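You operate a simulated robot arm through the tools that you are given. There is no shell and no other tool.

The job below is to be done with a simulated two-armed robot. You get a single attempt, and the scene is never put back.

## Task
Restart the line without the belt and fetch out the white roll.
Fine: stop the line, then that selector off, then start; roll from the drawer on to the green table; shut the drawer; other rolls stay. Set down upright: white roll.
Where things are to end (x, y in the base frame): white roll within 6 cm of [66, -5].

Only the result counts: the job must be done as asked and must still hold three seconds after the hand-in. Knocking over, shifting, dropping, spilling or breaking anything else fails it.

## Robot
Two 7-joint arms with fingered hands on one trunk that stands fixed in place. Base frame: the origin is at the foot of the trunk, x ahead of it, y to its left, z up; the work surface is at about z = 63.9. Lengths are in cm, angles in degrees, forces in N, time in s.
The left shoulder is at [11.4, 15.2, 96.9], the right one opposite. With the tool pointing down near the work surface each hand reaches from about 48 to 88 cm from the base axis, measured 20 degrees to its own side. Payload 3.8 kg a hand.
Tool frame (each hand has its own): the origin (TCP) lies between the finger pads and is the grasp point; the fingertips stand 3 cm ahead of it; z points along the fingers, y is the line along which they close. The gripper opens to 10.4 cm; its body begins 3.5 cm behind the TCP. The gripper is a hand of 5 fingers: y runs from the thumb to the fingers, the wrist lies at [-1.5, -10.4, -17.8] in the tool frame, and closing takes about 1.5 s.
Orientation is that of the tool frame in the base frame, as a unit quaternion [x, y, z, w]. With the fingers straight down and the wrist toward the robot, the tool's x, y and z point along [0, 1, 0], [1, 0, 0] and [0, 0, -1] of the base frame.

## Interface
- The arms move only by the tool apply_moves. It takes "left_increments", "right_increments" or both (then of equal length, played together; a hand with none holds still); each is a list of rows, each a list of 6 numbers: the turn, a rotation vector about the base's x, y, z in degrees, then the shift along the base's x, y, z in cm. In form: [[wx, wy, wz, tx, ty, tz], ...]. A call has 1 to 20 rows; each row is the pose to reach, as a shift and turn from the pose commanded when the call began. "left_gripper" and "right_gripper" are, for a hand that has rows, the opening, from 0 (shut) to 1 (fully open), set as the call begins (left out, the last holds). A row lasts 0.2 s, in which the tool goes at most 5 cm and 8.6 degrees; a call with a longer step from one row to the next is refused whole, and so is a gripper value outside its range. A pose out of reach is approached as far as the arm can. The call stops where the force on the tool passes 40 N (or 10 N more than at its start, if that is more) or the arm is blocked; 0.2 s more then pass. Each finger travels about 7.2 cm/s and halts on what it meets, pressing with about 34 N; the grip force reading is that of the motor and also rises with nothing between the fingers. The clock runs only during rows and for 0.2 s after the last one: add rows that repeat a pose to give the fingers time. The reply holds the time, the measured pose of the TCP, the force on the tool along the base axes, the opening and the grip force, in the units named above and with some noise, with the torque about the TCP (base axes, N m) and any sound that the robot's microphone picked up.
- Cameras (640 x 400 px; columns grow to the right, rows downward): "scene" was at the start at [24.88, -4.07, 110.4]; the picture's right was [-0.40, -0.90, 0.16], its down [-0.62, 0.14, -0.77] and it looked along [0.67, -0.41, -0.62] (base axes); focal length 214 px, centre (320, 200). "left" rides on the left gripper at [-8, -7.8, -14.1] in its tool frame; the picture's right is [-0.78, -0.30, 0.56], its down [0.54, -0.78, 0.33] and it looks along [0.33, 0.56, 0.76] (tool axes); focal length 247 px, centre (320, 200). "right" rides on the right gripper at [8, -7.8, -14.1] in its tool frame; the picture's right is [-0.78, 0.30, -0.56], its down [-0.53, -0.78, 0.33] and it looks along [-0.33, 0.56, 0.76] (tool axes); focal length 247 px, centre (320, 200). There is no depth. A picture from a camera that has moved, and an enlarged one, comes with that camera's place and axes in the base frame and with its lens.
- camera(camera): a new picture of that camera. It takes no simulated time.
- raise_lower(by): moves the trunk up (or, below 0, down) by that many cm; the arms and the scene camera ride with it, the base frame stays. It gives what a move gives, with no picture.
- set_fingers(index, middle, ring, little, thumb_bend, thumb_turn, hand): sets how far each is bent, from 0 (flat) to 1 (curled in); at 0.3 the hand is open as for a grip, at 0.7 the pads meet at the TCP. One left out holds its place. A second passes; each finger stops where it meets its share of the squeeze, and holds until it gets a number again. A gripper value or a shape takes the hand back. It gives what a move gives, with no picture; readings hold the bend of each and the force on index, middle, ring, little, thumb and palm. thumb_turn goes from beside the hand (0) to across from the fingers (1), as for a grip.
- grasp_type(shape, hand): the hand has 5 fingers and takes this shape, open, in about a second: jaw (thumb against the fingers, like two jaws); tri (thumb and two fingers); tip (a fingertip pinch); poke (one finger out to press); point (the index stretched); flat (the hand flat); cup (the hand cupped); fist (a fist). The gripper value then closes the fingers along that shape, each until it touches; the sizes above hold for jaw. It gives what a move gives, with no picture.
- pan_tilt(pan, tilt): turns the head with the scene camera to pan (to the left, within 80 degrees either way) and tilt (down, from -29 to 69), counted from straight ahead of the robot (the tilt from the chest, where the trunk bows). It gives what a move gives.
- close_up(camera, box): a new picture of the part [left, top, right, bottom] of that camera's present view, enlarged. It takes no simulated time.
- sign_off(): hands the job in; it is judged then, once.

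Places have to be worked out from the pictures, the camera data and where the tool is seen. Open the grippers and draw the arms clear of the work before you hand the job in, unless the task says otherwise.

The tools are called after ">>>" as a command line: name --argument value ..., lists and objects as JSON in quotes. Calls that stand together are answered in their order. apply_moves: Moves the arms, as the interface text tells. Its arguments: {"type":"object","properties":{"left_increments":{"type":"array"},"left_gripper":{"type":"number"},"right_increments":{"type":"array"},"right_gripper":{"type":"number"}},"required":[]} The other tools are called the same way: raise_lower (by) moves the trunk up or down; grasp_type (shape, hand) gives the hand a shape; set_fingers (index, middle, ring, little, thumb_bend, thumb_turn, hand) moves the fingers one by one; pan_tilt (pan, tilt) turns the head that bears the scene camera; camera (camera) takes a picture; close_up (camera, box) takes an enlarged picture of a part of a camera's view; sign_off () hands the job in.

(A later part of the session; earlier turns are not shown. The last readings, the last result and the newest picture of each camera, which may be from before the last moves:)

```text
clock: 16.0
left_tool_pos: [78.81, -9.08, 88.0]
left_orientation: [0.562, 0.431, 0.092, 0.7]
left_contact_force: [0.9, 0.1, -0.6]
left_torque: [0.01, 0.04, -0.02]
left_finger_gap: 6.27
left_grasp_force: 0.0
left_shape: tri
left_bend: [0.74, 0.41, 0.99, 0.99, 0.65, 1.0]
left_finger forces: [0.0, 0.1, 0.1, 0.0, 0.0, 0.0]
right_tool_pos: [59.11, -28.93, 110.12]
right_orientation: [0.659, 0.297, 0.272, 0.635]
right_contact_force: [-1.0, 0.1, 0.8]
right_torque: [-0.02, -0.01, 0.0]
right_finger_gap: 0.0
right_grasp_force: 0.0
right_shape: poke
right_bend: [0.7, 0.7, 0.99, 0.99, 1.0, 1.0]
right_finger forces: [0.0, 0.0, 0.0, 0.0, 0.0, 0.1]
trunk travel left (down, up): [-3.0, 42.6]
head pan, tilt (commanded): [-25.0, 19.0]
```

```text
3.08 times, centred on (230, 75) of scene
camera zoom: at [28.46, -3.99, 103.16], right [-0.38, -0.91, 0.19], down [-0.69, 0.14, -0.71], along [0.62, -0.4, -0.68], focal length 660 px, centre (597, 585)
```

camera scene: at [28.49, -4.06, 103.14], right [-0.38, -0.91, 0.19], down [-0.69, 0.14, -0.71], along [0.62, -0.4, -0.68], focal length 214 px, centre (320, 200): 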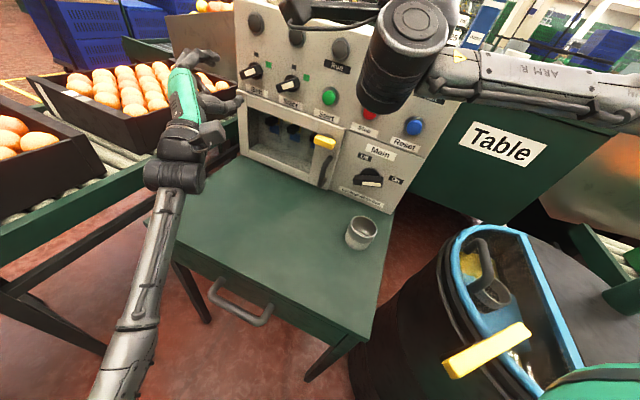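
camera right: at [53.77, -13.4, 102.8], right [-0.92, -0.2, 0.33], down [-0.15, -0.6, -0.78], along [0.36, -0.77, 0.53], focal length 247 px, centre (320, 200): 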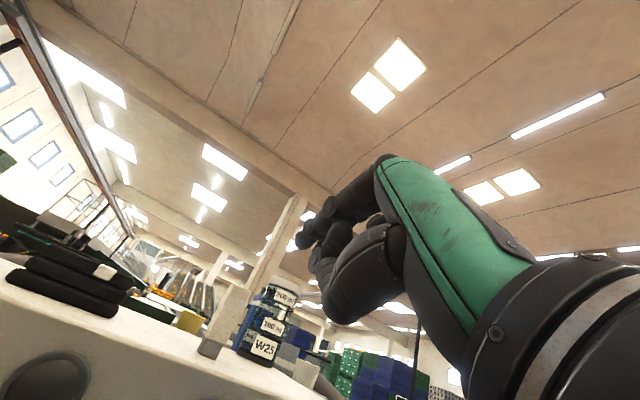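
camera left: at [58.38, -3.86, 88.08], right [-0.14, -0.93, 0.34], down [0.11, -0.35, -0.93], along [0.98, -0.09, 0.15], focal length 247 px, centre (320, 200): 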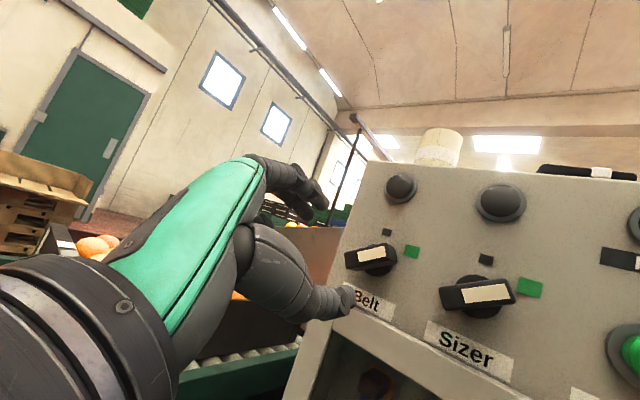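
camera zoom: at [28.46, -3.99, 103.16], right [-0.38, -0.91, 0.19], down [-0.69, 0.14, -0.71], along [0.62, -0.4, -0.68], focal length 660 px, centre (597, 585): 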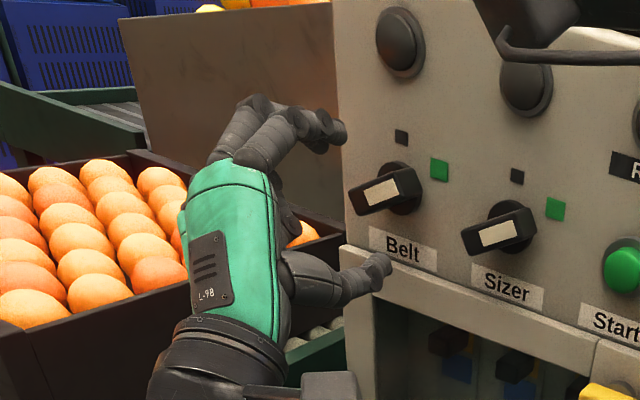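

The open fingers straddle the bar squarely. I advance the remaining 5 cm so the pads are alongside the bar.

>>> apply_moves --left_increments '[[0, 0, 0, 0.8, -0.7, 0], [0, 0, 0, 1.6, -1.4, 0], [0, 0, 0, 2.3, -2.1, 0], [0, 0, 0, 3.0, -2.8, 0], [0, 0, 0, 3.5, -3.3, 0]]'

>>> close_up --camera "left" --box '[200, 100, 440, 340]'

>>> close_up --camera "scene" --box '[160, 10, 320, 140]'

```text
clock: 17.2
left_tool_pos: [82.29, -12.1, 88.05]
left_orientation: [0.562, 0.431, 0.092, 0.7]
left_contact_force: [-0.1, -1.1, -0.3]
left_torque: [-0.03, 0.02, 0.02]
left_finger_gap: 6.28
left_grasp_force: 0.1
left_shape: tri
left_bend: [0.74, 0.41, 0.99, 0.99, 0.65, 1.0]
left_finger forces: [0.0, 0.1, 0.0, 0.0, 0.1, 0.1]
right_tool_pos: [59.13, -28.94, 110.11]
right_orientation: [0.658, 0.297, 0.274, 0.635]
right_contact_force: [0.4, -0.8, 0.4]
right_torque: [-0.04, 0.0, -0.01]
right_finger_gap: 0.0
right_grasp_force: 0.2
right_shape: poke
right_bend: [0.7, 0.7, 0.99, 0.99, 1.0, 1.0]
right_finger forces: [0.0, 0.0, 0.0, 0.0, 0.1, 0.0]
trunk travel left (down, up): [-3.0, 42.6]
head pan, tilt (commanded): [-25.0, 19.0]
```

```text
1.67 times, centred on (320, 220) of left
camera zoom: at [64.6, -9.83, 85.42], right [-0.19, -0.97, 0.13], down [0.28, -0.18, -0.94], along [0.94, -0.14, 0.31], focal length 412 px, centre (320, 167)
```

zoom: 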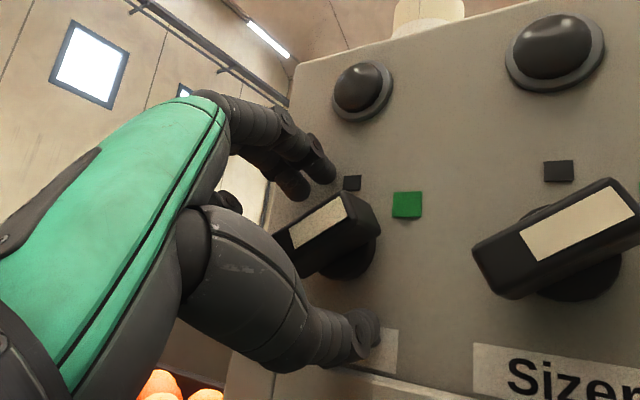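

```text
3.08 times, centred on (240, 75) of scene
camera zoom: at [28.46, -4.01, 103.16], right [-0.38, -0.91, 0.19], down [-0.69, 0.14, -0.71], along [0.62, -0.4, -0.68], focal length 660 px, centre (566, 585)
```

zoom: 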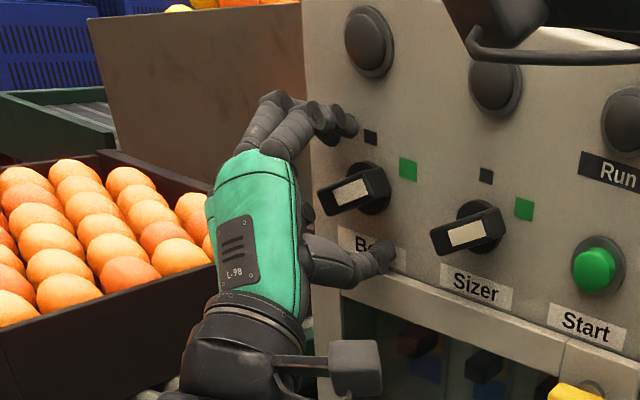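

The bar sits between the two fingers above and the thumb below with no contact yet. I close the grip on it and wait for the fingers to settle.

>>> apply_moves --left_increments '[[0, 0, 0, -0.1, -0.1, 0], [0, 0, 0, -0.1, -0.1, 0], [0, 0, 0, -0.1, -0.1, 0], [0, 0, 0, -0.1, -0.1, 0], [0, 0, 0, -0.1, -0.1, 0], [0, 0, 0, -0.1, -0.1, 0]]' --left_gripper 0

>>> close_up --camera "left" --box '[200, 100, 440, 340]'

>>> close_up --camera "scene" --box '[160, 10, 320, 140]'

```text
clock: 18.6
left_tool_pos: [82.07, -11.97, 88.33]
left_orientation: [0.561, 0.43, 0.091, 0.701]
left_contact_force: [-18.0, 21.9, -4.0]
left_torque: [0.08, 0.22, -0.03]
left_finger_gap: 1.9
left_grasp_force: 33.7
left_shape: tri
left_bend: [0.74, 0.59, 1.0, 1.0, 0.77, 1.0]
left_finger forces: [24.0, 15.8, 0.0, 0.1, 46.2, 0.0]
right_tool_pos: [58.85, -28.73, 110.19]
right_orientation: [0.658, 0.297, 0.273, 0.636]
right_contact_force: [-0.4, -0.1, 0.6]
right_torque: [0.0, 0.01, -0.03]
right_finger_gap: 0.0
right_grasp_force: 0.1
right_shape: poke
right_bend: [0.7, 0.7, 0.99, 0.99, 1.0, 1.0]
right_finger forces: [0.2, 0.1, 0.1, 0.0, 0.0, 0.0]
trunk travel left (down, up): [-3.0, 42.6]
head pan, tilt (commanded): [-25.0, 19.0]
```

```text
1.67 times, centred on (320, 220) of left
camera zoom: at [64.42, -9.66, 85.55], right [-0.19, -0.97, 0.13], down [0.29, -0.18, -0.94], along [0.94, -0.14, 0.31], focal length 412 px, centre (320, 167)
```

zoom: 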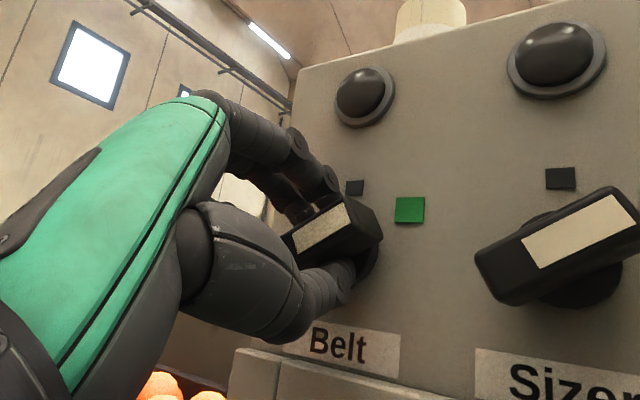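

```text
3.08 times, centred on (240, 75) of scene
camera zoom: at [28.27, -3.68, 103.22], right [-0.38, -0.91, 0.19], down [-0.69, 0.13, -0.71], along [0.62, -0.4, -0.68], focal length 660 px, centre (566, 585)
```

zoom: 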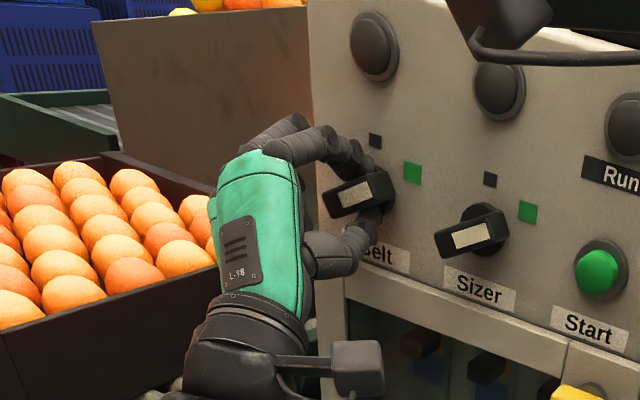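

The bar is gripped (gap 1.9 cm). I ease back slightly to relieve the push on the panel and turn counter-clockwise 30° about the knob axis, then check.

>>> apply_moves --left_increments '[[0, 0, 0, -0.2, 0.2, 0], [-5.3, 5.3, 0, -0.3, 0.3, 0], [-10.6, 10.6, 0, -0.3, 0.3, 0], [-15.9, 15.9, 0, -0.3, 0.3, 0], [-21.2, 21.2, 0, -0.3, 0.3, 0]]'

>>> close_up --camera "left" --box '[200, 100, 440, 340]'

>>> close_up --camera "scene" --box '[160, 10, 320, 140]'

```text
clock: 19.8
left_tool_pos: [81.81, -11.96, 88.04]
left_orientation: [0.432, 0.562, -0.093, 0.7]
left_contact_force: [3.0, 0.9, 1.5]
left_torque: [-0.03, -0.09, 0.11]
left_finger_gap: 1.7
left_grasp_force: 34.3
left_shape: tri
left_bend: [0.73, 0.58, 1.0, 1.0, 0.77, 1.0]
left_finger forces: [14.9, 15.0, 0.0, 0.1, 25.7, 0.0]
right_tool_pos: [59.11, -28.94, 110.11]
right_orientation: [0.658, 0.297, 0.273, 0.636]
right_contact_force: [-0.7, 0.7, -0.1]
right_torque: [-0.01, 0.0, -0.01]
right_finger_gap: 0.0
right_grasp_force: 0.2
right_shape: poke
right_bend: [0.7, 0.7, 0.99, 0.99, 1.0, 1.0]
right_finger forces: [0.1, 0.0, 0.0, 0.1, 0.0, 0.0]
trunk travel left (down, up): [-3.0, 42.6]
head pan, tilt (commanded): [-25.0, 19.0]
```

```text
1.67 times, centred on (320, 220) of left
camera zoom: at [64.27, -9.57, 91.21], right [-0.06, -0.85, 0.52], down [-0.06, -0.52, -0.85], along [1.0, -0.08, -0.01], focal length 412 px, centre (320, 167)
```

zoom: 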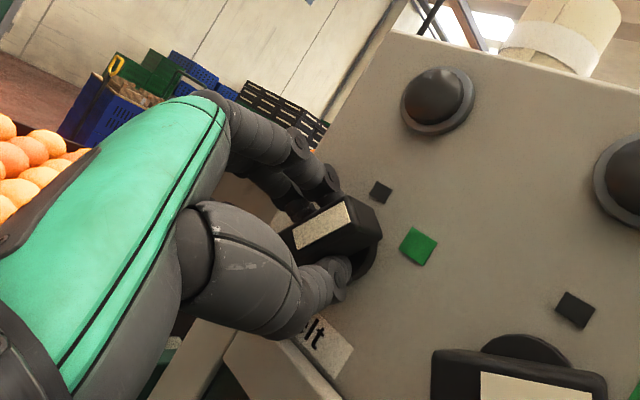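

```text
3.08 times, centred on (240, 75) of scene
camera zoom: at [28.46, -3.98, 103.16], right [-0.38, -0.91, 0.19], down [-0.69, 0.14, -0.71], along [0.62, -0.4, -0.68], focal length 660 px, centre (566, 585)
```

zoom: 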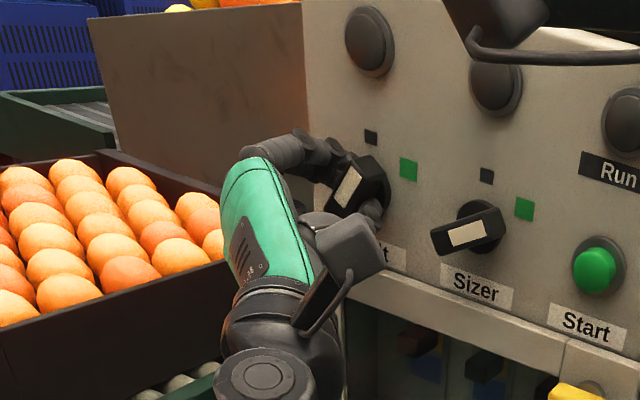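

The knob turns freely with the hand. I continue another 30° to bring the bar upright at the black mark.

>>> apply_moves --left_increments '[[-5.3, 5.3, 0, 0, 0, 0], [-10.6, 10.6, 0, 0, 0, 0], [-15.9, 15.9, 0, 0, 0, 0], [-21.2, 21.2, 0, 0, 0, 0]]'

>>> close_up --camera "left" --box '[200, 100, 440, 340]'

>>> close_up --camera "scene" --box '[160, 10, 320, 140]'

```text
clock: 20.8
left_tool_pos: [81.85, -11.97, 88.08]
left_orientation: [0.271, 0.655, -0.272, 0.651]
left_contact_force: [0.9, 1.8, -0.6]
left_torque: [-0.02, 0.01, 0.0]
left_finger_gap: 1.68
left_grasp_force: 34.1
left_shape: tri
left_bend: [0.73, 0.59, 1.0, 1.0, 0.77, 1.0]
left_finger forces: [13.8, 14.7, 0.0, 0.1, 27.3, 0.0]
right_tool_pos: [59.12, -28.96, 110.05]
right_orientation: [0.659, 0.296, 0.273, 0.635]
right_contact_force: [-0.1, -1.1, 0.1]
right_torque: [0.0, -0.02, 0.0]
right_finger_gap: 0.01
right_grasp_force: 0.0
right_shape: poke
right_bend: [0.7, 0.7, 0.99, 0.99, 1.0, 1.0]
right_finger forces: [0.1, 0.1, 0.1, 0.0, 0.0, 0.0]
trunk travel left (down, up): [-3.0, 42.6]
head pan, tilt (commanded): [-25.0, 19.0]
```

```text
1.67 times, centred on (320, 220) of left
camera zoom: at [66.36, -7.5, 96.15], right [0.18, -0.6, 0.77], down [-0.32, -0.78, -0.53], along [0.93, -0.15, -0.34], focal length 412 px, centre (320, 167)
```

zoom: 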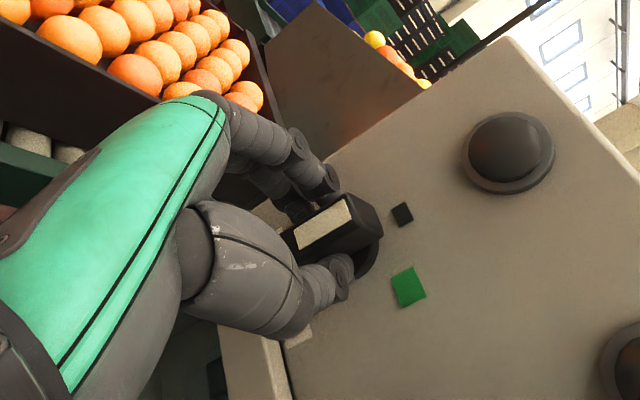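

```text
3.08 times, centred on (240, 75) of scene
camera zoom: at [28.46, -3.99, 103.16], right [-0.38, -0.91, 0.19], down [-0.69, 0.14, -0.71], along [0.62, -0.4, -0.68], focal length 660 px, centre (566, 585)
```

zoom: 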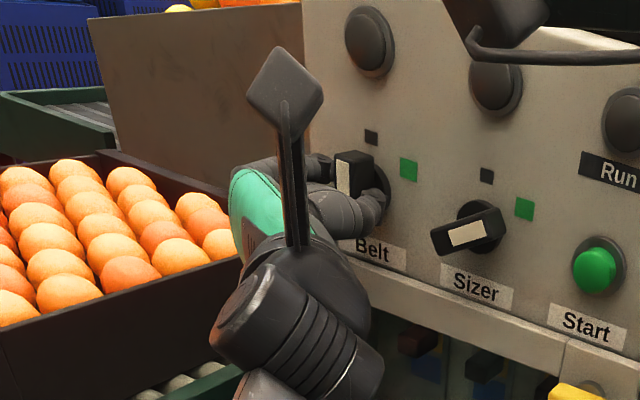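

The bar now looks upright with no resistance felt. I nudge a further few degrees to feel for the end stop.

>>> apply_moves --left_increments '[[-1.4, 1.4, 0, 0, 0, 0], [-2.8, 2.8, 0, 0, 0, 0], [-2.8, 2.8, 0, 0, 0, 0]]'

>>> close_up --camera "scene" --box '[200, 30, 280, 90]'

```text
clock: 21.6
left_tool_pos: [81.84, -12.09, 88.19]
left_orientation: [0.248, 0.663, -0.294, 0.642]
left_contact_force: [1.4, 0.8, 0.6]
left_torque: [0.08, -0.06, 0.12]
left_finger_gap: 1.65
left_grasp_force: 34.3
left_shape: tri
left_bend: [0.73, 0.59, 1.0, 1.0, 0.77, 1.0]
left_finger forces: [12.9, 17.1, 0.0, 0.1, 27.0, 0.0]
right_tool_pos: [59.08, -28.92, 110.1]
right_orientation: [0.659, 0.297, 0.272, 0.635]
right_contact_force: [0.1, 0.1, -1.1]
right_torque: [-0.03, 0.07, 0.0]
right_finger_gap: 0.0
right_grasp_force: 0.0
right_shape: poke
right_bend: [0.7, 0.7, 0.99, 0.99, 1.0, 1.0]
right_finger forces: [0.0, 0.0, 0.1, 0.0, 0.0, 0.0]
trunk travel left (down, up): [-3.0, 42.6]
head pan, tilt (commanded): [-25.0, 19.0]
```

```text
6.67 times, centred on (240, 60) of scene
camera zoom: at [28.48, -3.99, 103.16], right [-0.38, -0.91, 0.19], down [-0.69, 0.14, -0.71], along [0.62, -0.4, -0.68], focal length 1430 px, centre (853, 1133)
```

zoom: 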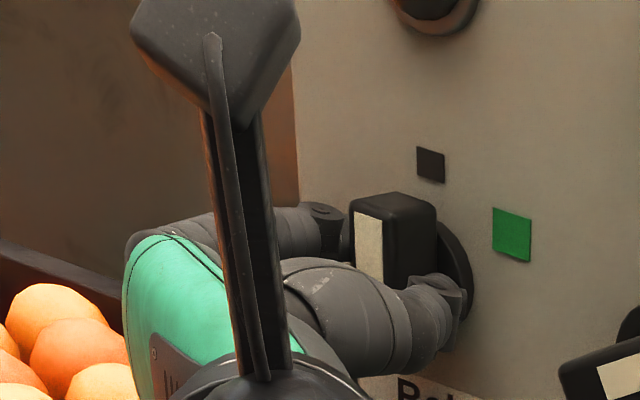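

A slight counter-torque shows the knob is at its upright stop. I open the fingers and back straight off.

>>> apply_moves --left_increments '[[0, 0, 0, 0, 0, 0], [0, 0, 0, 0, 0, 0], [0, 0, 0, 0, 0, 0], [0, 0, 0, 0, 0, 0], [0, 0, 0, -0.8, 0.8, 0], [0, 0, 0, -2.0, 2.0, 0], [0, 0, 0, -4.0, 4.0, 0], [0, 0, 0, -6.0, 6.0, 0]]' --left_gripper 0.6

>>> camera --camera "left"

>>> close_up --camera "left" --box '[320, 100, 560, 340]'

>>> camera --camera "scene"

```text
clock: 23.4
left_tool_pos: [75.7, -6.14, 88.22]
left_orientation: [0.249, 0.663, -0.294, 0.642]
left_contact_force: [1.2, 0.3, 0.4]
left_torque: [-0.01, 0.0, 0.01]
left_finger_gap: 6.2
left_grasp_force: 0.0
left_shape: tri
left_bend: [0.74, 0.41, 0.99, 0.99, 0.65, 1.0]
left_finger forces: [0.0, 0.0, 0.0, 0.1, 0.0, 0.0]
right_tool_pos: [59.09, -29.01, 110.13]
right_orientation: [0.659, 0.297, 0.273, 0.635]
right_contact_force: [-0.4, -0.2, 0.5]
right_torque: [0.0, -0.01, 0.02]
right_finger_gap: 0.0
right_grasp_force: 0.1
right_shape: poke
right_bend: [0.7, 0.7, 0.99, 0.99, 1.0, 1.0]
right_finger forces: [0.0, 0.0, 0.0, 0.0, 0.0, 0.1]
trunk travel left (down, up): [-3.0, 42.6]
head pan, tilt (commanded): [-25.0, 19.0]
```

```text
taken
camera left: at [60.66, -1.22, 96.81], right [0.22, -0.57, 0.79], down [-0.34, -0.81, -0.48], along [0.91, -0.17, -0.37], focal length 247 px, centre (320, 200)
```

left: 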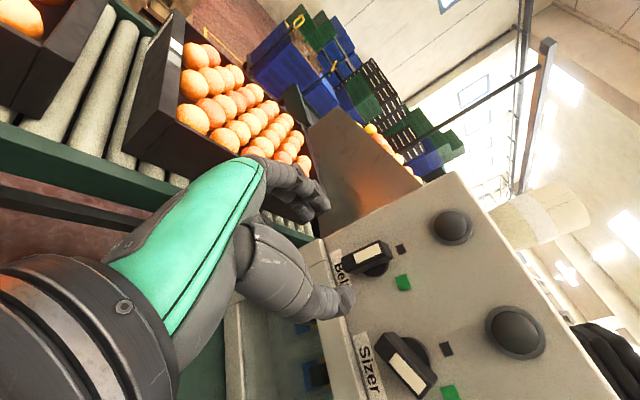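

```text
1.67 times, centred on (440, 220) of left
camera zoom: at [60.66, -1.22, 96.81], right [0.22, -0.57, 0.79], down [-0.34, -0.81, -0.48], along [0.91, -0.17, -0.37], focal length 412 px, centre (120, 167)
```

zoom: 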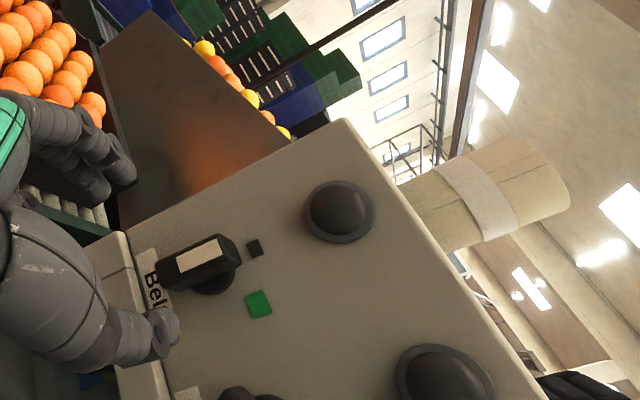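

```text
taken
camera scene: at [28.44, -3.97, 103.17], right [-0.38, -0.91, 0.19], down [-0.69, 0.14, -0.71], along [0.62, -0.4, -0.68], focal length 214 px, centre (320, 200)
```

scene: 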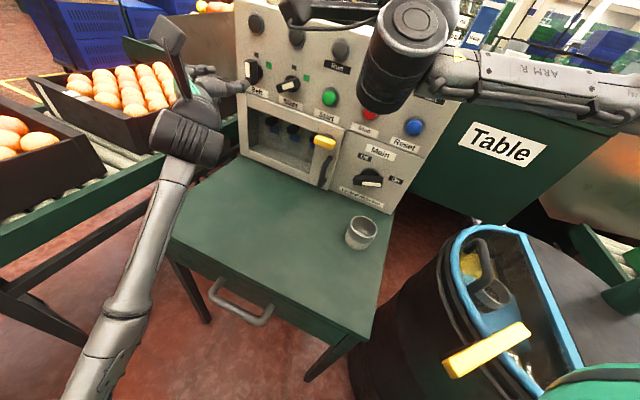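

The Belt bar stands upright now. I retract the left hand to its earlier parked pose (pointing down, to the left) so the right hand can press Start.

>>> apply_moves --left_increments '[[7.1, 2.9, -2.9, -1.4, 1.6, 1], [14.2, 5.9, -5.9, -2.8, 3.4, 2], [21.2, 8.8, -8.8, -4.2, 5.2, 3], [28.3, 11.7, -11.7, -5.6, 7, 4], [35.4, 14.6, -14.6, -7, 8.8, 5], [42.5, 17.6, -17.6, -8.4, 10.6, 6], [49.5, 20.5, -20.5, -9.8, 12.4, 7], [56.6, 23.4, -23.4, -11.2, 14.2, 8], [63.7, 26.3, -26.3, -12.6, 16, 9], [70.8, 29.3, -29.3, -14, 17.8, 10], [77.8, 32.2, -32.2, -15.4, 19.6, 11], [84.9, 35.1, -35.1, -16.7, 21.6, 12]]'

>>> close_up --camera "scene" --box '[220, 0, 460, 160]'

>>> camera --camera "scene"

```text
clock: 26.0
left_tool_pos: [70.45, 10.57, 97.13]
left_orientation: [0.674, 0.739, -0.001, -0.001]
left_contact_force: [-0.9, -0.1, 0.0]
left_torque: [0.03, 0.02, -0.01]
left_finger_gap: 6.23
left_grasp_force: 0.0
left_shape: tri
left_bend: [0.74, 0.41, 0.99, 0.99, 0.65, 1.0]
left_finger forces: [0.0, 0.1, 0.0, 0.0, 0.1, 0.1]
left hand out of reach, approached as far as the arm can: row 3, 4, 5, 6, 7, 8, 9, 10, 11, 12
right_tool_pos: [59.05, -28.96, 110.11]
right_orientation: [0.659, 0.298, 0.273, 0.634]
right_contact_force: [-0.1, 0.0, 0.7]
right_torque: [0.02, -0.01, -0.01]
right_finger_gap: 0.03
right_grasp_force: 0.1
right_shape: poke
right_bend: [0.7, 0.7, 0.99, 0.99, 1.0, 1.0]
right_finger forces: [0.0, 0.1, 0.0, 0.0, 0.0, 0.0]
trunk travel left (down, up): [-3.0, 42.6]
head pan, tilt (commanded): [-25.0, 19.0]
```

```text
2.50 times, centred on (340, 80) of scene
camera zoom: at [28.46, -4.02, 103.15], right [-0.38, -0.91, 0.19], down [-0.69, 0.14, -0.71], along [0.62, -0.4, -0.68], focal length 536 px, centre (270, 500)
```

zoom: 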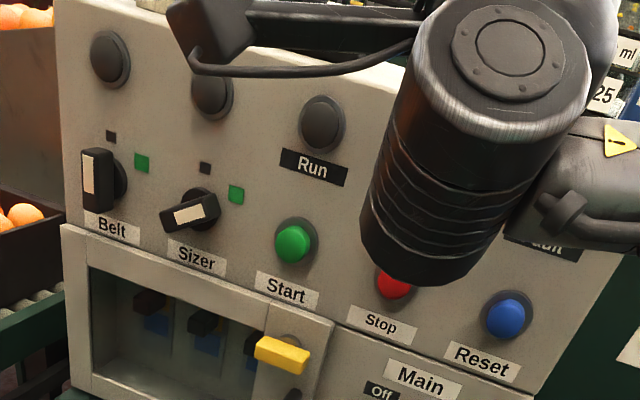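

```text
taken
camera scene: at [28.46, -4.02, 103.15], right [-0.38, -0.91, 0.19], down [-0.69, 0.14, -0.71], along [0.62, -0.4, -0.68], focal length 214 px, centre (320, 200)
```

scene: 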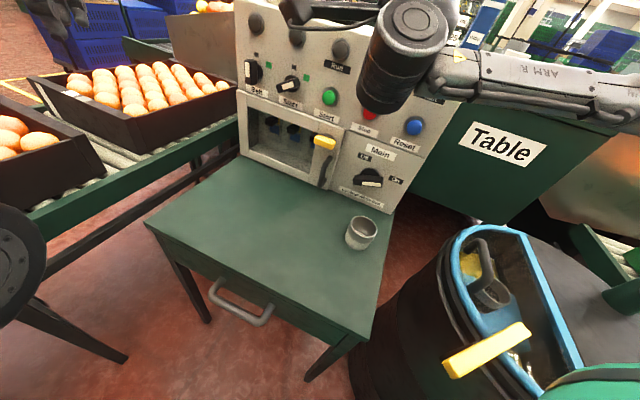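

Belt points to off, Sizer still on. Now I bring the right hand over and down in front of the Start button, keeping the same orientation.

>>> apply_moves --right_increments '[[0, 0, 0, 1.5, 1.5, 0], [0, 0, 0, 3.5, 3.2, -2], [0, 0, 0, 5.5, 5, -5], [0, 0, 0, 7.2, 6.2, -9], [0, 0, 0, 7.5, 5.9, -13], [0, 0, 0, 7.6, 5.8, -17], [0, 0, 0, 7.6, 5.8, -20], [0, 0, 0, 7.6, 5.8, -22]]'

>>> camera --camera "right"

>>> camera --camera "scene"

```text
clock: 27.8
left_tool_pos: [70.52, 10.61, 97.17]
left_orientation: [0.674, 0.739, -0.001, -0.001]
left_contact_force: [-0.9, 0.1, 0.2]
left_torque: [-0.02, 0.02, -0.01]
left_finger_gap: 6.19
left_grasp_force: 0.0
left_shape: tri
left_bend: [0.74, 0.41, 0.99, 0.99, 0.65, 1.0]
left_finger forces: [0.1, 0.0, 0.0, 0.1, 0.0, 0.0]
right_tool_pos: [66.79, -23.37, 88.34]
right_orientation: [0.659, 0.297, 0.273, 0.635]
right_contact_force: [0.4, 0.6, 0.7]
right_torque: [0.0, -0.01, 0.03]
right_finger_gap: 0.02
right_grasp_force: 0.1
right_shape: poke
right_bend: [0.7, 0.7, 0.99, 0.99, 1.0, 1.0]
right_finger forces: [0.0, 0.0, 0.0, 0.0, 0.0, 0.0]
trunk travel left (down, up): [-3.0, 42.6]
head pan, tilt (commanded): [-25.0, 19.0]
```

```text
taken
camera right: at [61.38, -7.72, 80.99], right [-0.92, -0.2, 0.33], down [-0.15, -0.61, -0.78], along [0.36, -0.77, 0.53], focal length 247 px, centre (320, 200)
```

right: 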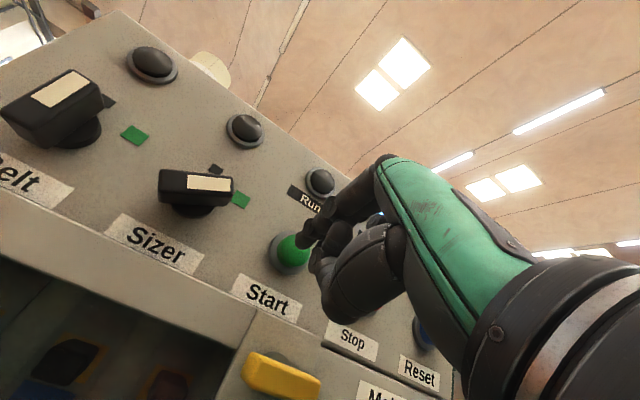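

```text
taken
camera scene: at [28.48, -4.01, 103.15], right [-0.38, -0.91, 0.19], down [-0.69, 0.14, -0.71], along [0.62, -0.4, -0.68], focal length 214 px, centre (320, 200)
```

scene: 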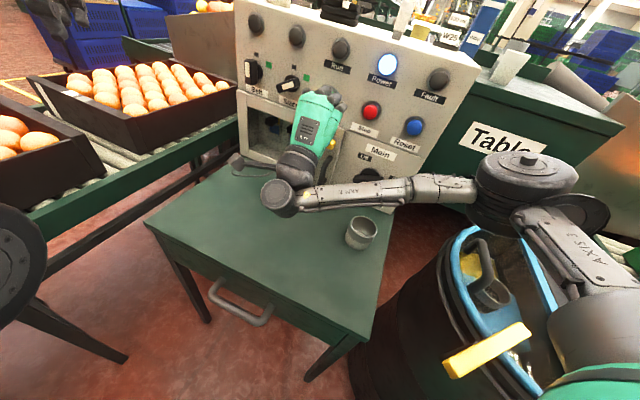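

The Start cap sits at the same image spot as the Stop cap did, about 3 cm ahead. I press the same way.

>>> apply_moves --right_increments '[[0, 0, 0, 0.5, -0.5, 0], [0, 0, 0, 1.0, -1.0, 0], [0, 0, 0, 1.4, -1.4, 0], [0, 0, 0, 1.8, -1.8, 0], [0, 0, 0, 2.1, -2.1, 0], [0, 0, 0, 2.4, -2.4, 0]]'

>>> camera --camera "right"

>>> camera --camera "scene"

```text
clock: 29.2
left_tool_pos: [70.03, 11.0, 97.49]
left_orientation: [0.674, 0.738, -0.001, 0.002]
left_contact_force: [-0.4, 0.2, 0.1]
left_torque: [-0.02, 0.0, 0.01]
left_finger_gap: 6.22
left_grasp_force: 0.0
left_shape: tri
left_bend: [0.74, 0.41, 0.99, 0.99, 0.65, 1.0]
left_finger forces: [0.0, 0.0, 0.0, 0.0, 0.0, 0.1]
right_tool_pos: [68.9, -25.12, 88.76]
right_orientation: [0.656, 0.297, 0.276, 0.637]
right_contact_force: [-22.7, 23.6, 5.7]
right_torque: [0.03, -0.12, 0.24]
right_finger_gap: 0.01
right_grasp_force: 0.0
right_shape: poke
right_bend: [0.7, 0.7, 0.99, 0.99, 1.0, 1.0]
right_finger forces: [29.5, 3.3, 0.0, 0.1, 0.0, 0.1]
trunk travel left (down, up): [-3.0, 42.6]
head pan, tilt (commanded): [-25.0, 19.0]
heard: click
```

```text
taken
camera right: at [63.42, -9.54, 81.39], right [-0.92, -0.21, 0.33], down [-0.14, -0.61, -0.78], along [0.36, -0.77, 0.53], focal length 247 px, centre (320, 200)
```

right: 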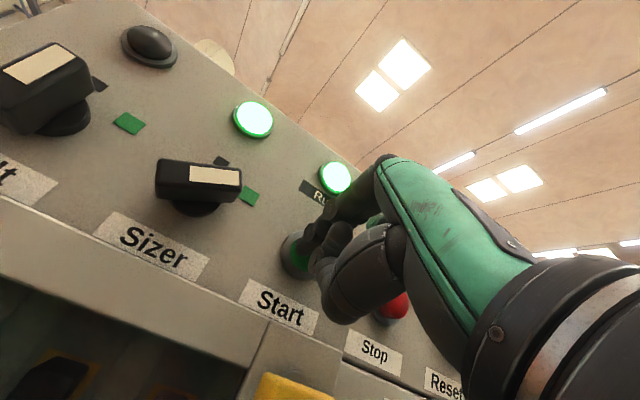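

```text
taken
camera scene: at [28.04, -3.56, 103.32], right [-0.38, -0.91, 0.19], down [-0.69, 0.13, -0.71], along [0.62, -0.4, -0.67], focal length 214 px, centre (320, 200)
```

scene: 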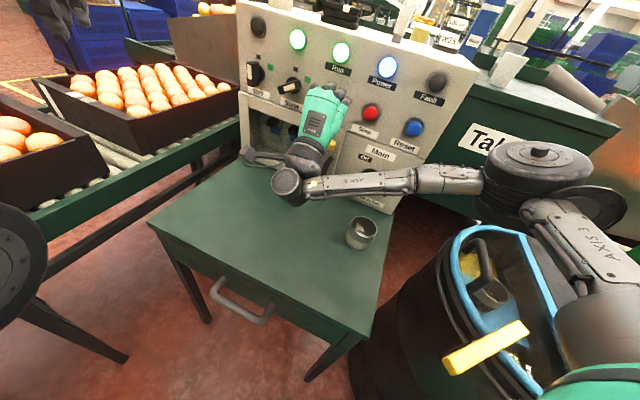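

The line restarted with Run and Sizer lit and Belt dark. I back the right hand off and lift it up the way it came.

>>> apply_moves --right_increments '[[0, 0, 0, -1.0, 1.0, 0], [0, 0, 0, -2.0, 2.0, 0], [0, 0, 0, -2.6, 2.6, 0], [0, 0, 0, -3.0, 2.8, 3], [0, 0, 0, -3.6, 2.4, 7], [0, 0, 0, -5, 1, 11], [0, 0, 0, -7, -1, 15], [0, 0, 0, -9, -3, 19], [0, 0, 0, -10.0, -4, 22]]'

>>> close_up --camera "scene" --box '[220, 0, 460, 160]'

```text
clock: 31.2
left_tool_pos: [70.39, 10.52, 97.17]
left_orientation: [0.674, 0.738, -0.002, 0.0]
left_contact_force: [0.6, 0.2, 0.2]
left_torque: [0.01, -0.01, 0.01]
left_finger_gap: 6.19
left_grasp_force: 0.0
left_shape: tri
left_bend: [0.74, 0.41, 0.99, 0.99, 0.65, 1.0]
left_finger forces: [0.1, 0.0, 0.1, 0.0, 0.0, 0.0]
right_tool_pos: [59.23, -29.57, 110.33]
right_orientation: [0.659, 0.296, 0.272, 0.635]
right_contact_force: [0.2, -0.2, -0.2]
right_torque: [0.02, 0.03, 0.0]
right_finger_gap: 0.0
right_grasp_force: 0.1
right_shape: poke
right_bend: [0.7, 0.7, 0.99, 0.99, 1.0, 1.0]
right_finger forces: [0.1, 0.1, 0.0, 0.0, 0.0, 0.1]
trunk travel left (down, up): [-3.0, 42.6]
head pan, tilt (commanded): [-25.0, 19.0]
```

```text
2.50 times, centred on (340, 80) of scene
camera zoom: at [28.42, -3.99, 103.17], right [-0.38, -0.91, 0.19], down [-0.69, 0.14, -0.71], along [0.62, -0.4, -0.68], focal length 536 px, centre (270, 500)
```

zoom: 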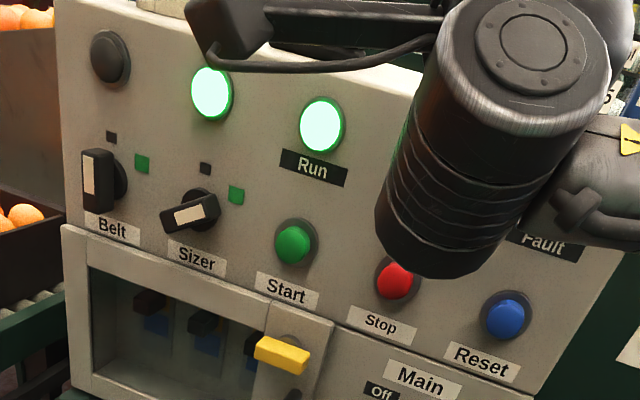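

Line state is right. Next the drawer: I raise the trunk 20 cm so the arms can work closer to the body, and tilt the head down to look at the handle.

>>> raise_lower --by 20

>>> pan_tilt --pan -10 --tilt 55

>>> camera --camera "scene"

>>> camera --camera "left"

```text
clock: 33.4
left_tool_pos: [70.64, 10.58, 117.12]
left_orientation: [0.682, 0.732, -0.001, 0.0]
left_contact_force: [0.3, 0.7, 0.4]
left_torque: [0.01, 0.0, -0.01]
left_finger_gap: 6.25
left_grasp_force: 0.1
left_shape: tri
left_bend: [0.74, 0.41, 0.99, 0.99, 0.65, 1.0]
left_finger forces: [0.1, 0.0, 0.1, 0.0, 0.0, 0.1]
right_tool_pos: [59.26, -29.65, 130.11]
right_orientation: [0.659, 0.297, 0.272, 0.635]
right_contact_force: [1.0, 0.0, -0.6]
right_torque: [0.0, 0.01, 0.0]
right_finger_gap: 0.0
right_grasp_force: 0.1
right_shape: poke
right_bend: [0.7, 0.7, 0.99, 0.99, 1.0, 1.0]
right_finger forces: [0.1, 0.1, 0.0, 0.0, 0.1, 0.0]
trunk travel left (down, up): [-23.0, 22.6]
head pan, tilt (commanded): [-25.0, 19.0]
```

```text
clock: 34.4
left_tool_pos: [70.65, 10.36, 117.02]
left_orientation: [0.683, 0.731, -0.001, -0.002]
left_contact_force: [-0.8, 0.1, -0.1]
left_torque: [-0.02, -0.02, -0.02]
left_finger_gap: 6.23
left_grasp_force: 0.0
left_shape: tri
left_bend: [0.74, 0.41, 0.99, 0.99, 0.65, 1.0]
left_finger forces: [0.0, 0.0, 0.0, 0.0, 0.0, 0.0]
right_tool_pos: [59.19, -29.65, 130.38]
right_orientation: [0.659, 0.297, 0.273, 0.635]
right_contact_force: [0.8, -0.2, -0.3]
right_torque: [-0.01, 0.01, -0.01]
right_finger_gap: 0.0
right_grasp_force: 0.1
right_shape: poke
right_bend: [0.7, 0.7, 0.99, 0.99, 1.0, 1.0]
right_finger forces: [0.0, 0.1, 0.0, 0.1, 0.0, 0.0]
trunk travel left (down, up): [-23.0, 22.6]
head pan, tilt (commanded): [-10.0, 55.0]
```

```text
taken
camera scene: at [12.64, -1.32, 126.41], right [-0.17, -0.98, 0.02], down [-0.88, 0.14, -0.46], along [0.45, -0.1, -0.89], focal length 214 px, centre (320, 200)
```

scene: 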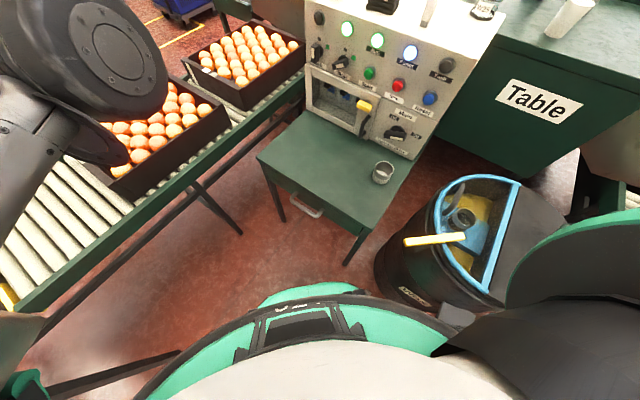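

```text
taken
camera left: at [63.44, 1.85, 131.16], right [-0.24, -0.79, -0.56], down [-0.81, 0.48, -0.33], along [0.53, 0.37, -0.76], focal length 247 px, centre (320, 200)
```

left: 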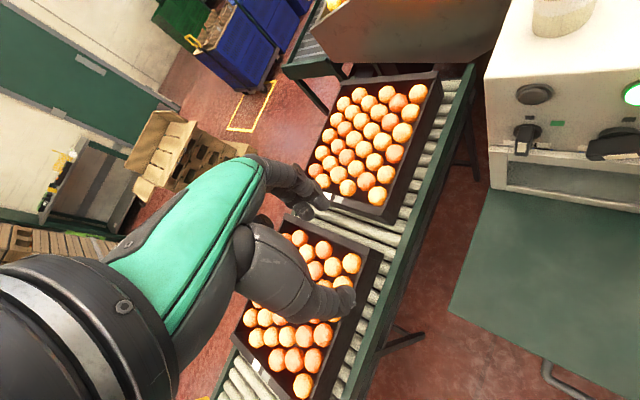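

I zoom in on the handle from this higher view to fix its place.

>>> close_up --camera "scene" --box '[245, 130, 405, 270]'

```text
2.86 times, centred on (325, 200) of scene
camera zoom: at [12.64, -1.32, 126.41], right [-0.17, -0.98, 0.02], down [-0.88, 0.14, -0.46], along [0.45, -0.1, -0.89], focal length 613 px, centre (306, 200)
```

zoom: 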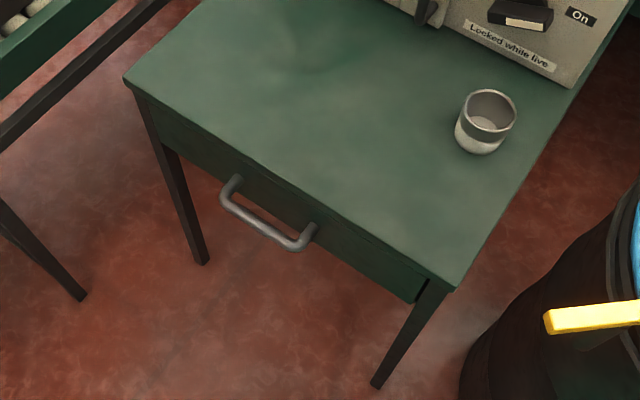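

The handle bar is about 12 cm wide, centred near (46, -3, 55.6), standing about 3.7 cm off the drawer front. I reshape the left hand to jaw and bring it above the handle, yawed so the fingers can drop behind the bar.

>>> grasp_type --shape "jaw" --hand "left"

>>> apply_moves --left_increments '[[-0.7, -1.7, -4.7, -2.4, -1.1, -3.2], [-1.4, -3.3, -9.5, -4.9, -2.2, -6.4], [-2.1, -5, -14.2, -7.3, -3.3, -9.6], [-2.8, -6.6, -19, -9.8, -4.4, -12.8], [-3.5, -8.3, -23.7, -12.2, -5.5, -16], [-4.1, -10, -28.4, -14.6, -6.6, -19.2], [-4.8, -11.6, -33, -17, -7.7, -22.4], [-5.5, -13.3, -38, -19.5, -8.8, -25.6], [-6.2, -15, -43, -22, -9.9, -28.8], [-6.9, -16.6, -48, -24.4, -11, -32]]' --left_gripper 0.4

>>> camera --camera "scene"

>>> camera --camera "left"

```text
clock: 35.3
left_tool_pos: [70.6, 10.51, 117.06]
left_orientation: [0.681, 0.732, 0.0, 0.0]
left_contact_force: [-0.8, -0.6, -0.3]
left_torque: [-0.03, 0.02, 0.01]
left_finger_gap: 10.38
left_grasp_force: 0.2
left_shape: jaw
left_bend: [0.3, 0.3, 0.3, 0.3, 0.3, 0.98]
left_finger forces: [0.0, 0.1, 0.0, 0.0, 0.0, 0.0]
right_tool_pos: [59.14, -29.67, 130.38]
right_orientation: [0.659, 0.296, 0.273, 0.635]
right_contact_force: [1.3, 0.4, -0.8]
right_torque: [0.0, -0.02, 0.01]
right_finger_gap: 0.01
right_grasp_force: 0.0
right_shape: poke
right_bend: [0.7, 0.7, 0.99, 0.99, 1.0, 1.0]
right_finger forces: [0.0, 0.0, 0.0, 0.1, 0.0, 0.1]
trunk travel left (down, up): [-23.0, 22.6]
head pan, tilt (commanded): [-10.0, 55.0]
```

```text
clock: 36.9
left_tool_pos: [51.55, -8.37, 101.29]
left_orientation: [0.812, 0.552, 0.138, 0.13]
left_contact_force: [0.3, -0.4, 0.3]
left_torque: [-0.01, -0.01, -0.02]
left_finger_gap: 4.17
left_grasp_force: 0.0
left_shape: jaw
left_bend: [0.74, 0.49, 0.46, 0.44, 0.72, 1.0]
left_finger forces: [0.0, 0.0, 0.0, 0.0, 0.1, 0.1]
left hand out of reach, approached as far as the arm can: row 1, 2, 3, 4, 5, 6, 7, 8
right_tool_pos: [59.08, -29.77, 130.25]
right_orientation: [0.659, 0.296, 0.273, 0.635]
right_contact_force: [-0.2, 0.9, -0.8]
right_torque: [-0.04, 0.0, -0.01]
right_finger_gap: 0.01
right_grasp_force: 0.1
right_shape: poke
right_bend: [0.7, 0.7, 0.99, 0.99, 1.0, 1.0]
right_finger forces: [0.1, 0.0, 0.0, 0.0, 0.1, 0.0]
trunk travel left (down, up): [-23.0, 22.6]
head pan, tilt (commanded): [-10.0, 55.0]
stopped in row 8 (left hand): the arm was blocked; the commanded pose is now the measured one
```

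```text
taken
camera scene: at [12.61, -1.35, 126.41], right [-0.17, -0.98, 0.02], down [-0.88, 0.14, -0.46], along [0.45, -0.1, -0.89], focal length 214 px, centre (320, 200)
```

scene: 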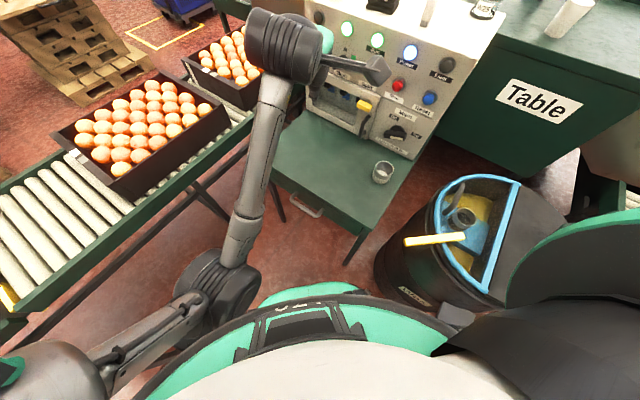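

```text
taken
camera left: at [36.85, -12.23, 110.92], right [-0.33, -0.65, -0.69], down [-0.36, 0.76, -0.55], along [0.88, 0.07, -0.48], focal length 247 px, centre (320, 200)
```

left: 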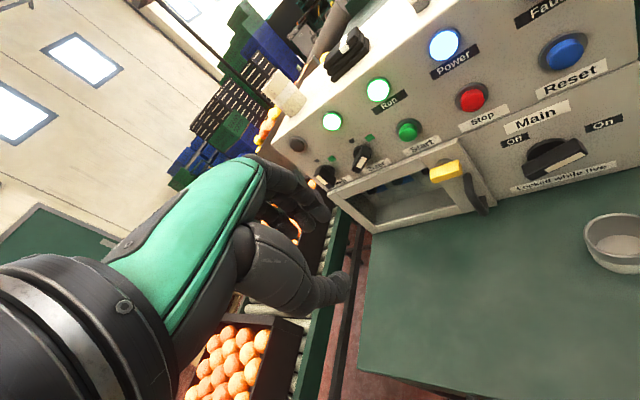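

The arm got blocked folded too close to the body, at (51.5, -8.4, 101). I move the left hand outward to roomier space while straightening it to point down with the fingers' closing line along the drawer direction.

>>> apply_moves --left_increments '[[0, 0, 0, 1.5, 2, 0], [1.3, 3.4, -3.9, 3, 4, 0], [2.6, 6.9, -7.7, 4.5, 6, -1], [3.9, 10.3, -11.6, 5.5, 8, -2], [5.2, 13.7, -15.4, 6, 10, -3], [6.5, 17.2, -19.3, 6.5, 11.5, -4], [7.8, 20.6, -23.1, 6.5, 12.4, -5]]'

>>> camera --camera "scene"

```text
clock: 38.7
left_tool_pos: [50.21, -12.57, 92.34]
left_orientation: [0.853, 0.507, 0.126, -0.001]
left_contact_force: [-0.3, 0.7, 0.0]
left_torque: [0.0, 0.02, -0.02]
left_finger_gap: 4.18
left_grasp_force: 0.1
left_shape: jaw
left_bend: [0.74, 0.49, 0.46, 0.44, 0.72, 1.0]
left_finger forces: [0.1, 0.0, 0.1, 0.1, 0.1, 0.1]
left hand out of reach, approached as far as the arm can: row 1, 2, 3, 4, 5, 6, 7
right_tool_pos: [59.11, -29.66, 130.26]
right_orientation: [0.659, 0.296, 0.273, 0.635]
right_contact_force: [-0.3, 0.7, -0.4]
right_torque: [0.0, 0.0, 0.02]
right_finger_gap: 0.0
right_grasp_force: 0.0
right_shape: poke
right_bend: [0.7, 0.7, 0.99, 0.99, 1.0, 1.0]
right_finger forces: [0.0, 0.0, 0.0, 0.0, 0.0, 0.0]
trunk travel left (down, up): [-23.0, 22.6]
head pan, tilt (commanded): [-10.0, 55.0]
stopped in row 7 (left hand): the arm was blocked; the commanded pose is now the measured one
```

```text
taken
camera scene: at [12.62, -1.3, 126.4], right [-0.17, -0.98, 0.02], down [-0.88, 0.14, -0.46], along [0.45, -0.1, -0.89], focal length 214 px, centre (320, 200)
```

scene: 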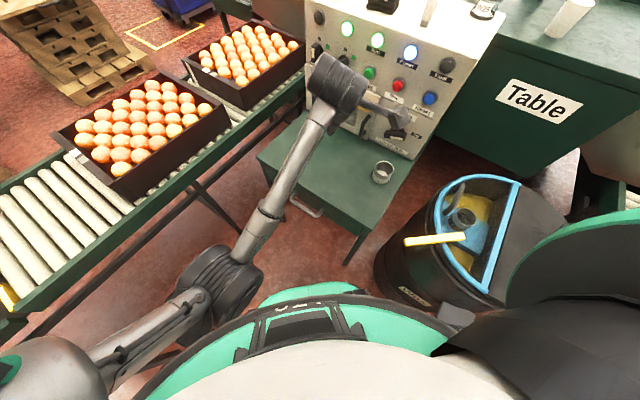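

The solver drifted inward instead. I lower and extend the hand without rotating, in a small test move, so the wrist gets below the shoulder and away from its limit.

>>> apply_moves --left_increments '[[0, 0, 0, 1.5, 1, -2], [0, 0, 0, 3, 2, -4], [0, 0, 0, 4.5, 3.5, -6], [0, 0, 0, 6, 5, -8]]'

>>> camera --camera "scene"

```text
clock: 39.7
left_tool_pos: [54.58, -10.0, 83.27]
left_orientation: [0.847, 0.515, 0.13, 0.002]
left_contact_force: [-1.0, -0.3, -0.7]
left_torque: [0.01, 0.02, 0.03]
left_finger_gap: 4.18
left_grasp_force: 0.1
left_shape: jaw
left_bend: [0.74, 0.49, 0.46, 0.44, 0.72, 1.0]
left_finger forces: [0.0, 0.0, 0.0, 0.0, 0.0, 0.0]
left hand out of reach, approached as far as the arm can: row 1, 2, 3, 4
right_tool_pos: [59.17, -29.74, 130.12]
right_orientation: [0.659, 0.296, 0.272, 0.635]
right_contact_force: [-0.5, -0.4, 0.1]
right_torque: [0.04, 0.02, -0.02]
right_finger_gap: 0.02
right_grasp_force: 0.1
right_shape: poke
right_bend: [0.7, 0.7, 0.99, 0.99, 1.0, 1.0]
right_finger forces: [0.0, 0.1, 0.0, 0.0, 0.0, 0.0]
trunk travel left (down, up): [-23.0, 22.6]
head pan, tilt (commanded): [-10.0, 55.0]
```

```text
taken
camera scene: at [12.68, -1.29, 126.39], right [-0.17, -0.98, 0.02], down [-0.88, 0.14, -0.46], along [0.45, -0.1, -0.89], focal length 214 px, centre (320, 200)
```

scene: 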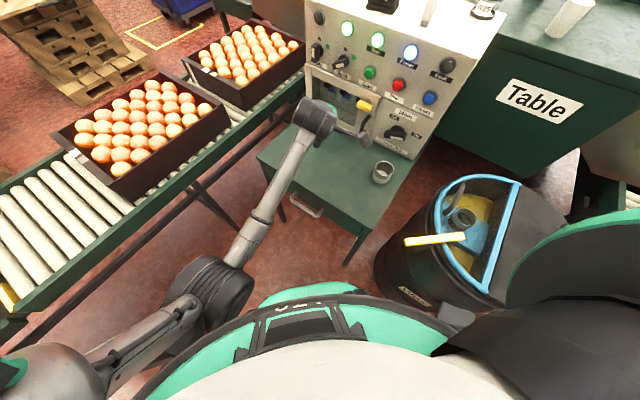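

It follows better now. I continue out to the left and slightly lower, still without turning.

>>> apply_moves --left_increments '[[0, 0, 0, 1, 2.5, -1], [0, 0, 0, 2, 5, -2], [0, 0, 0, 3, 8, -3], [0, 0, 0, 4, 11, -4], [0, 0, 0, 5, 14, -5]]'

>>> camera --camera "scene"

```text
clock: 40.9
left_tool_pos: [56.99, -3.19, 75.08]
left_orientation: [0.834, 0.531, 0.149, -0.004]
left_contact_force: [0.8, -0.7, -0.3]
left_torque: [-0.01, -0.03, 0.0]
left_finger_gap: 4.16
left_grasp_force: 0.0
left_shape: jaw
left_bend: [0.74, 0.49, 0.46, 0.44, 0.72, 1.0]
left_finger forces: [0.1, 0.0, 0.0, 0.1, 0.0, 0.0]
left hand out of reach, approached as far as the arm can: row 1, 2, 3, 4, 5
right_tool_pos: [59.22, -29.57, 130.24]
right_orientation: [0.659, 0.296, 0.273, 0.635]
right_contact_force: [0.5, -0.1, 0.3]
right_torque: [0.03, 0.04, 0.01]
right_finger_gap: 0.0
right_grasp_force: 0.0
right_shape: poke
right_bend: [0.7, 0.7, 0.99, 0.99, 1.0, 1.0]
right_finger forces: [0.0, 0.0, 0.1, 0.0, 0.1, 0.0]
trunk travel left (down, up): [-23.0, 22.6]
head pan, tilt (commanded): [-10.0, 55.0]
```

```text
taken
camera scene: at [12.67, -1.29, 126.4], right [-0.17, -0.98, 0.02], down [-0.88, 0.14, -0.46], along [0.45, -0.1, -0.89], focal length 214 px, centre (320, 200)
```

scene: 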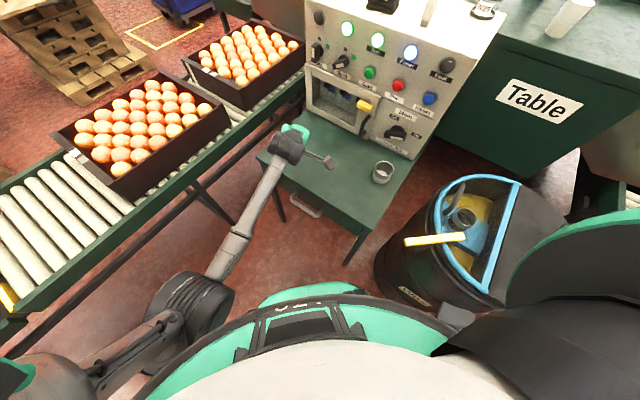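

The wrist seems to be at a yaw limit around -30°. I ease the yaw back to -20° with the fingers straight down, shifting a little left, to see if the arm comes back within reach.

>>> apply_moves --left_increments '[[-3.4, 4.6, 1.7, 0, 1.5, 1], [-6.8, 9.2, 3.4, 0, 3, 2], [-10.2, 13.8, 5, 0, 4, 3], [-10.2, 13.8, 5, 0, 4, 3]]'

>>> camera --camera "left"

```text
clock: 42.1
left_tool_pos: [55.9, -2.8, 76.02]
left_orientation: [0.796, 0.603, 0.032, -0.027]
left_contact_force: [0.2, 0.2, -0.8]
left_torque: [0.01, 0.03, 0.02]
left_finger_gap: 4.14
left_grasp_force: 0.1
left_shape: jaw
left_bend: [0.74, 0.49, 0.46, 0.44, 0.72, 1.0]
left_finger forces: [0.0, 0.0, 0.0, 0.1, 0.0, 0.0]
left hand out of reach, approached as far as the arm can: row 1, 2, 3, 4
right_tool_pos: [59.13, -29.7, 130.21]
right_orientation: [0.659, 0.297, 0.273, 0.635]
right_contact_force: [0.2, 0.1, -0.1]
right_torque: [0.02, 0.03, 0.0]
right_finger_gap: 0.04
right_grasp_force: 0.0
right_shape: poke
right_bend: [0.7, 0.7, 0.99, 0.99, 1.0, 1.0]
right_finger forces: [0.1, 0.0, 0.1, 0.0, 0.0, 0.0]
trunk travel left (down, up): [-23.0, 22.6]
head pan, tilt (commanded): [-10.0, 55.0]
stopped in row 4 (left hand): the arm was blocked; the commanded pose is now the measured one
```

```text
taken
camera left: at [45.85, -9.61, 89.35], right [-0.48, -0.62, -0.62], down [-0.6, 0.75, -0.28], along [0.64, 0.23, -0.73], focal length 247 px, centre (320, 200)
```

left: 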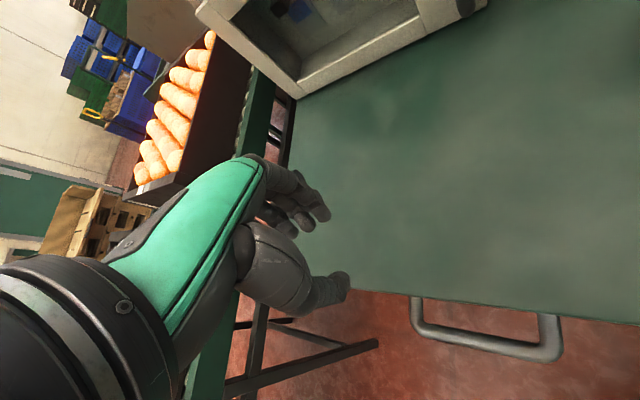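

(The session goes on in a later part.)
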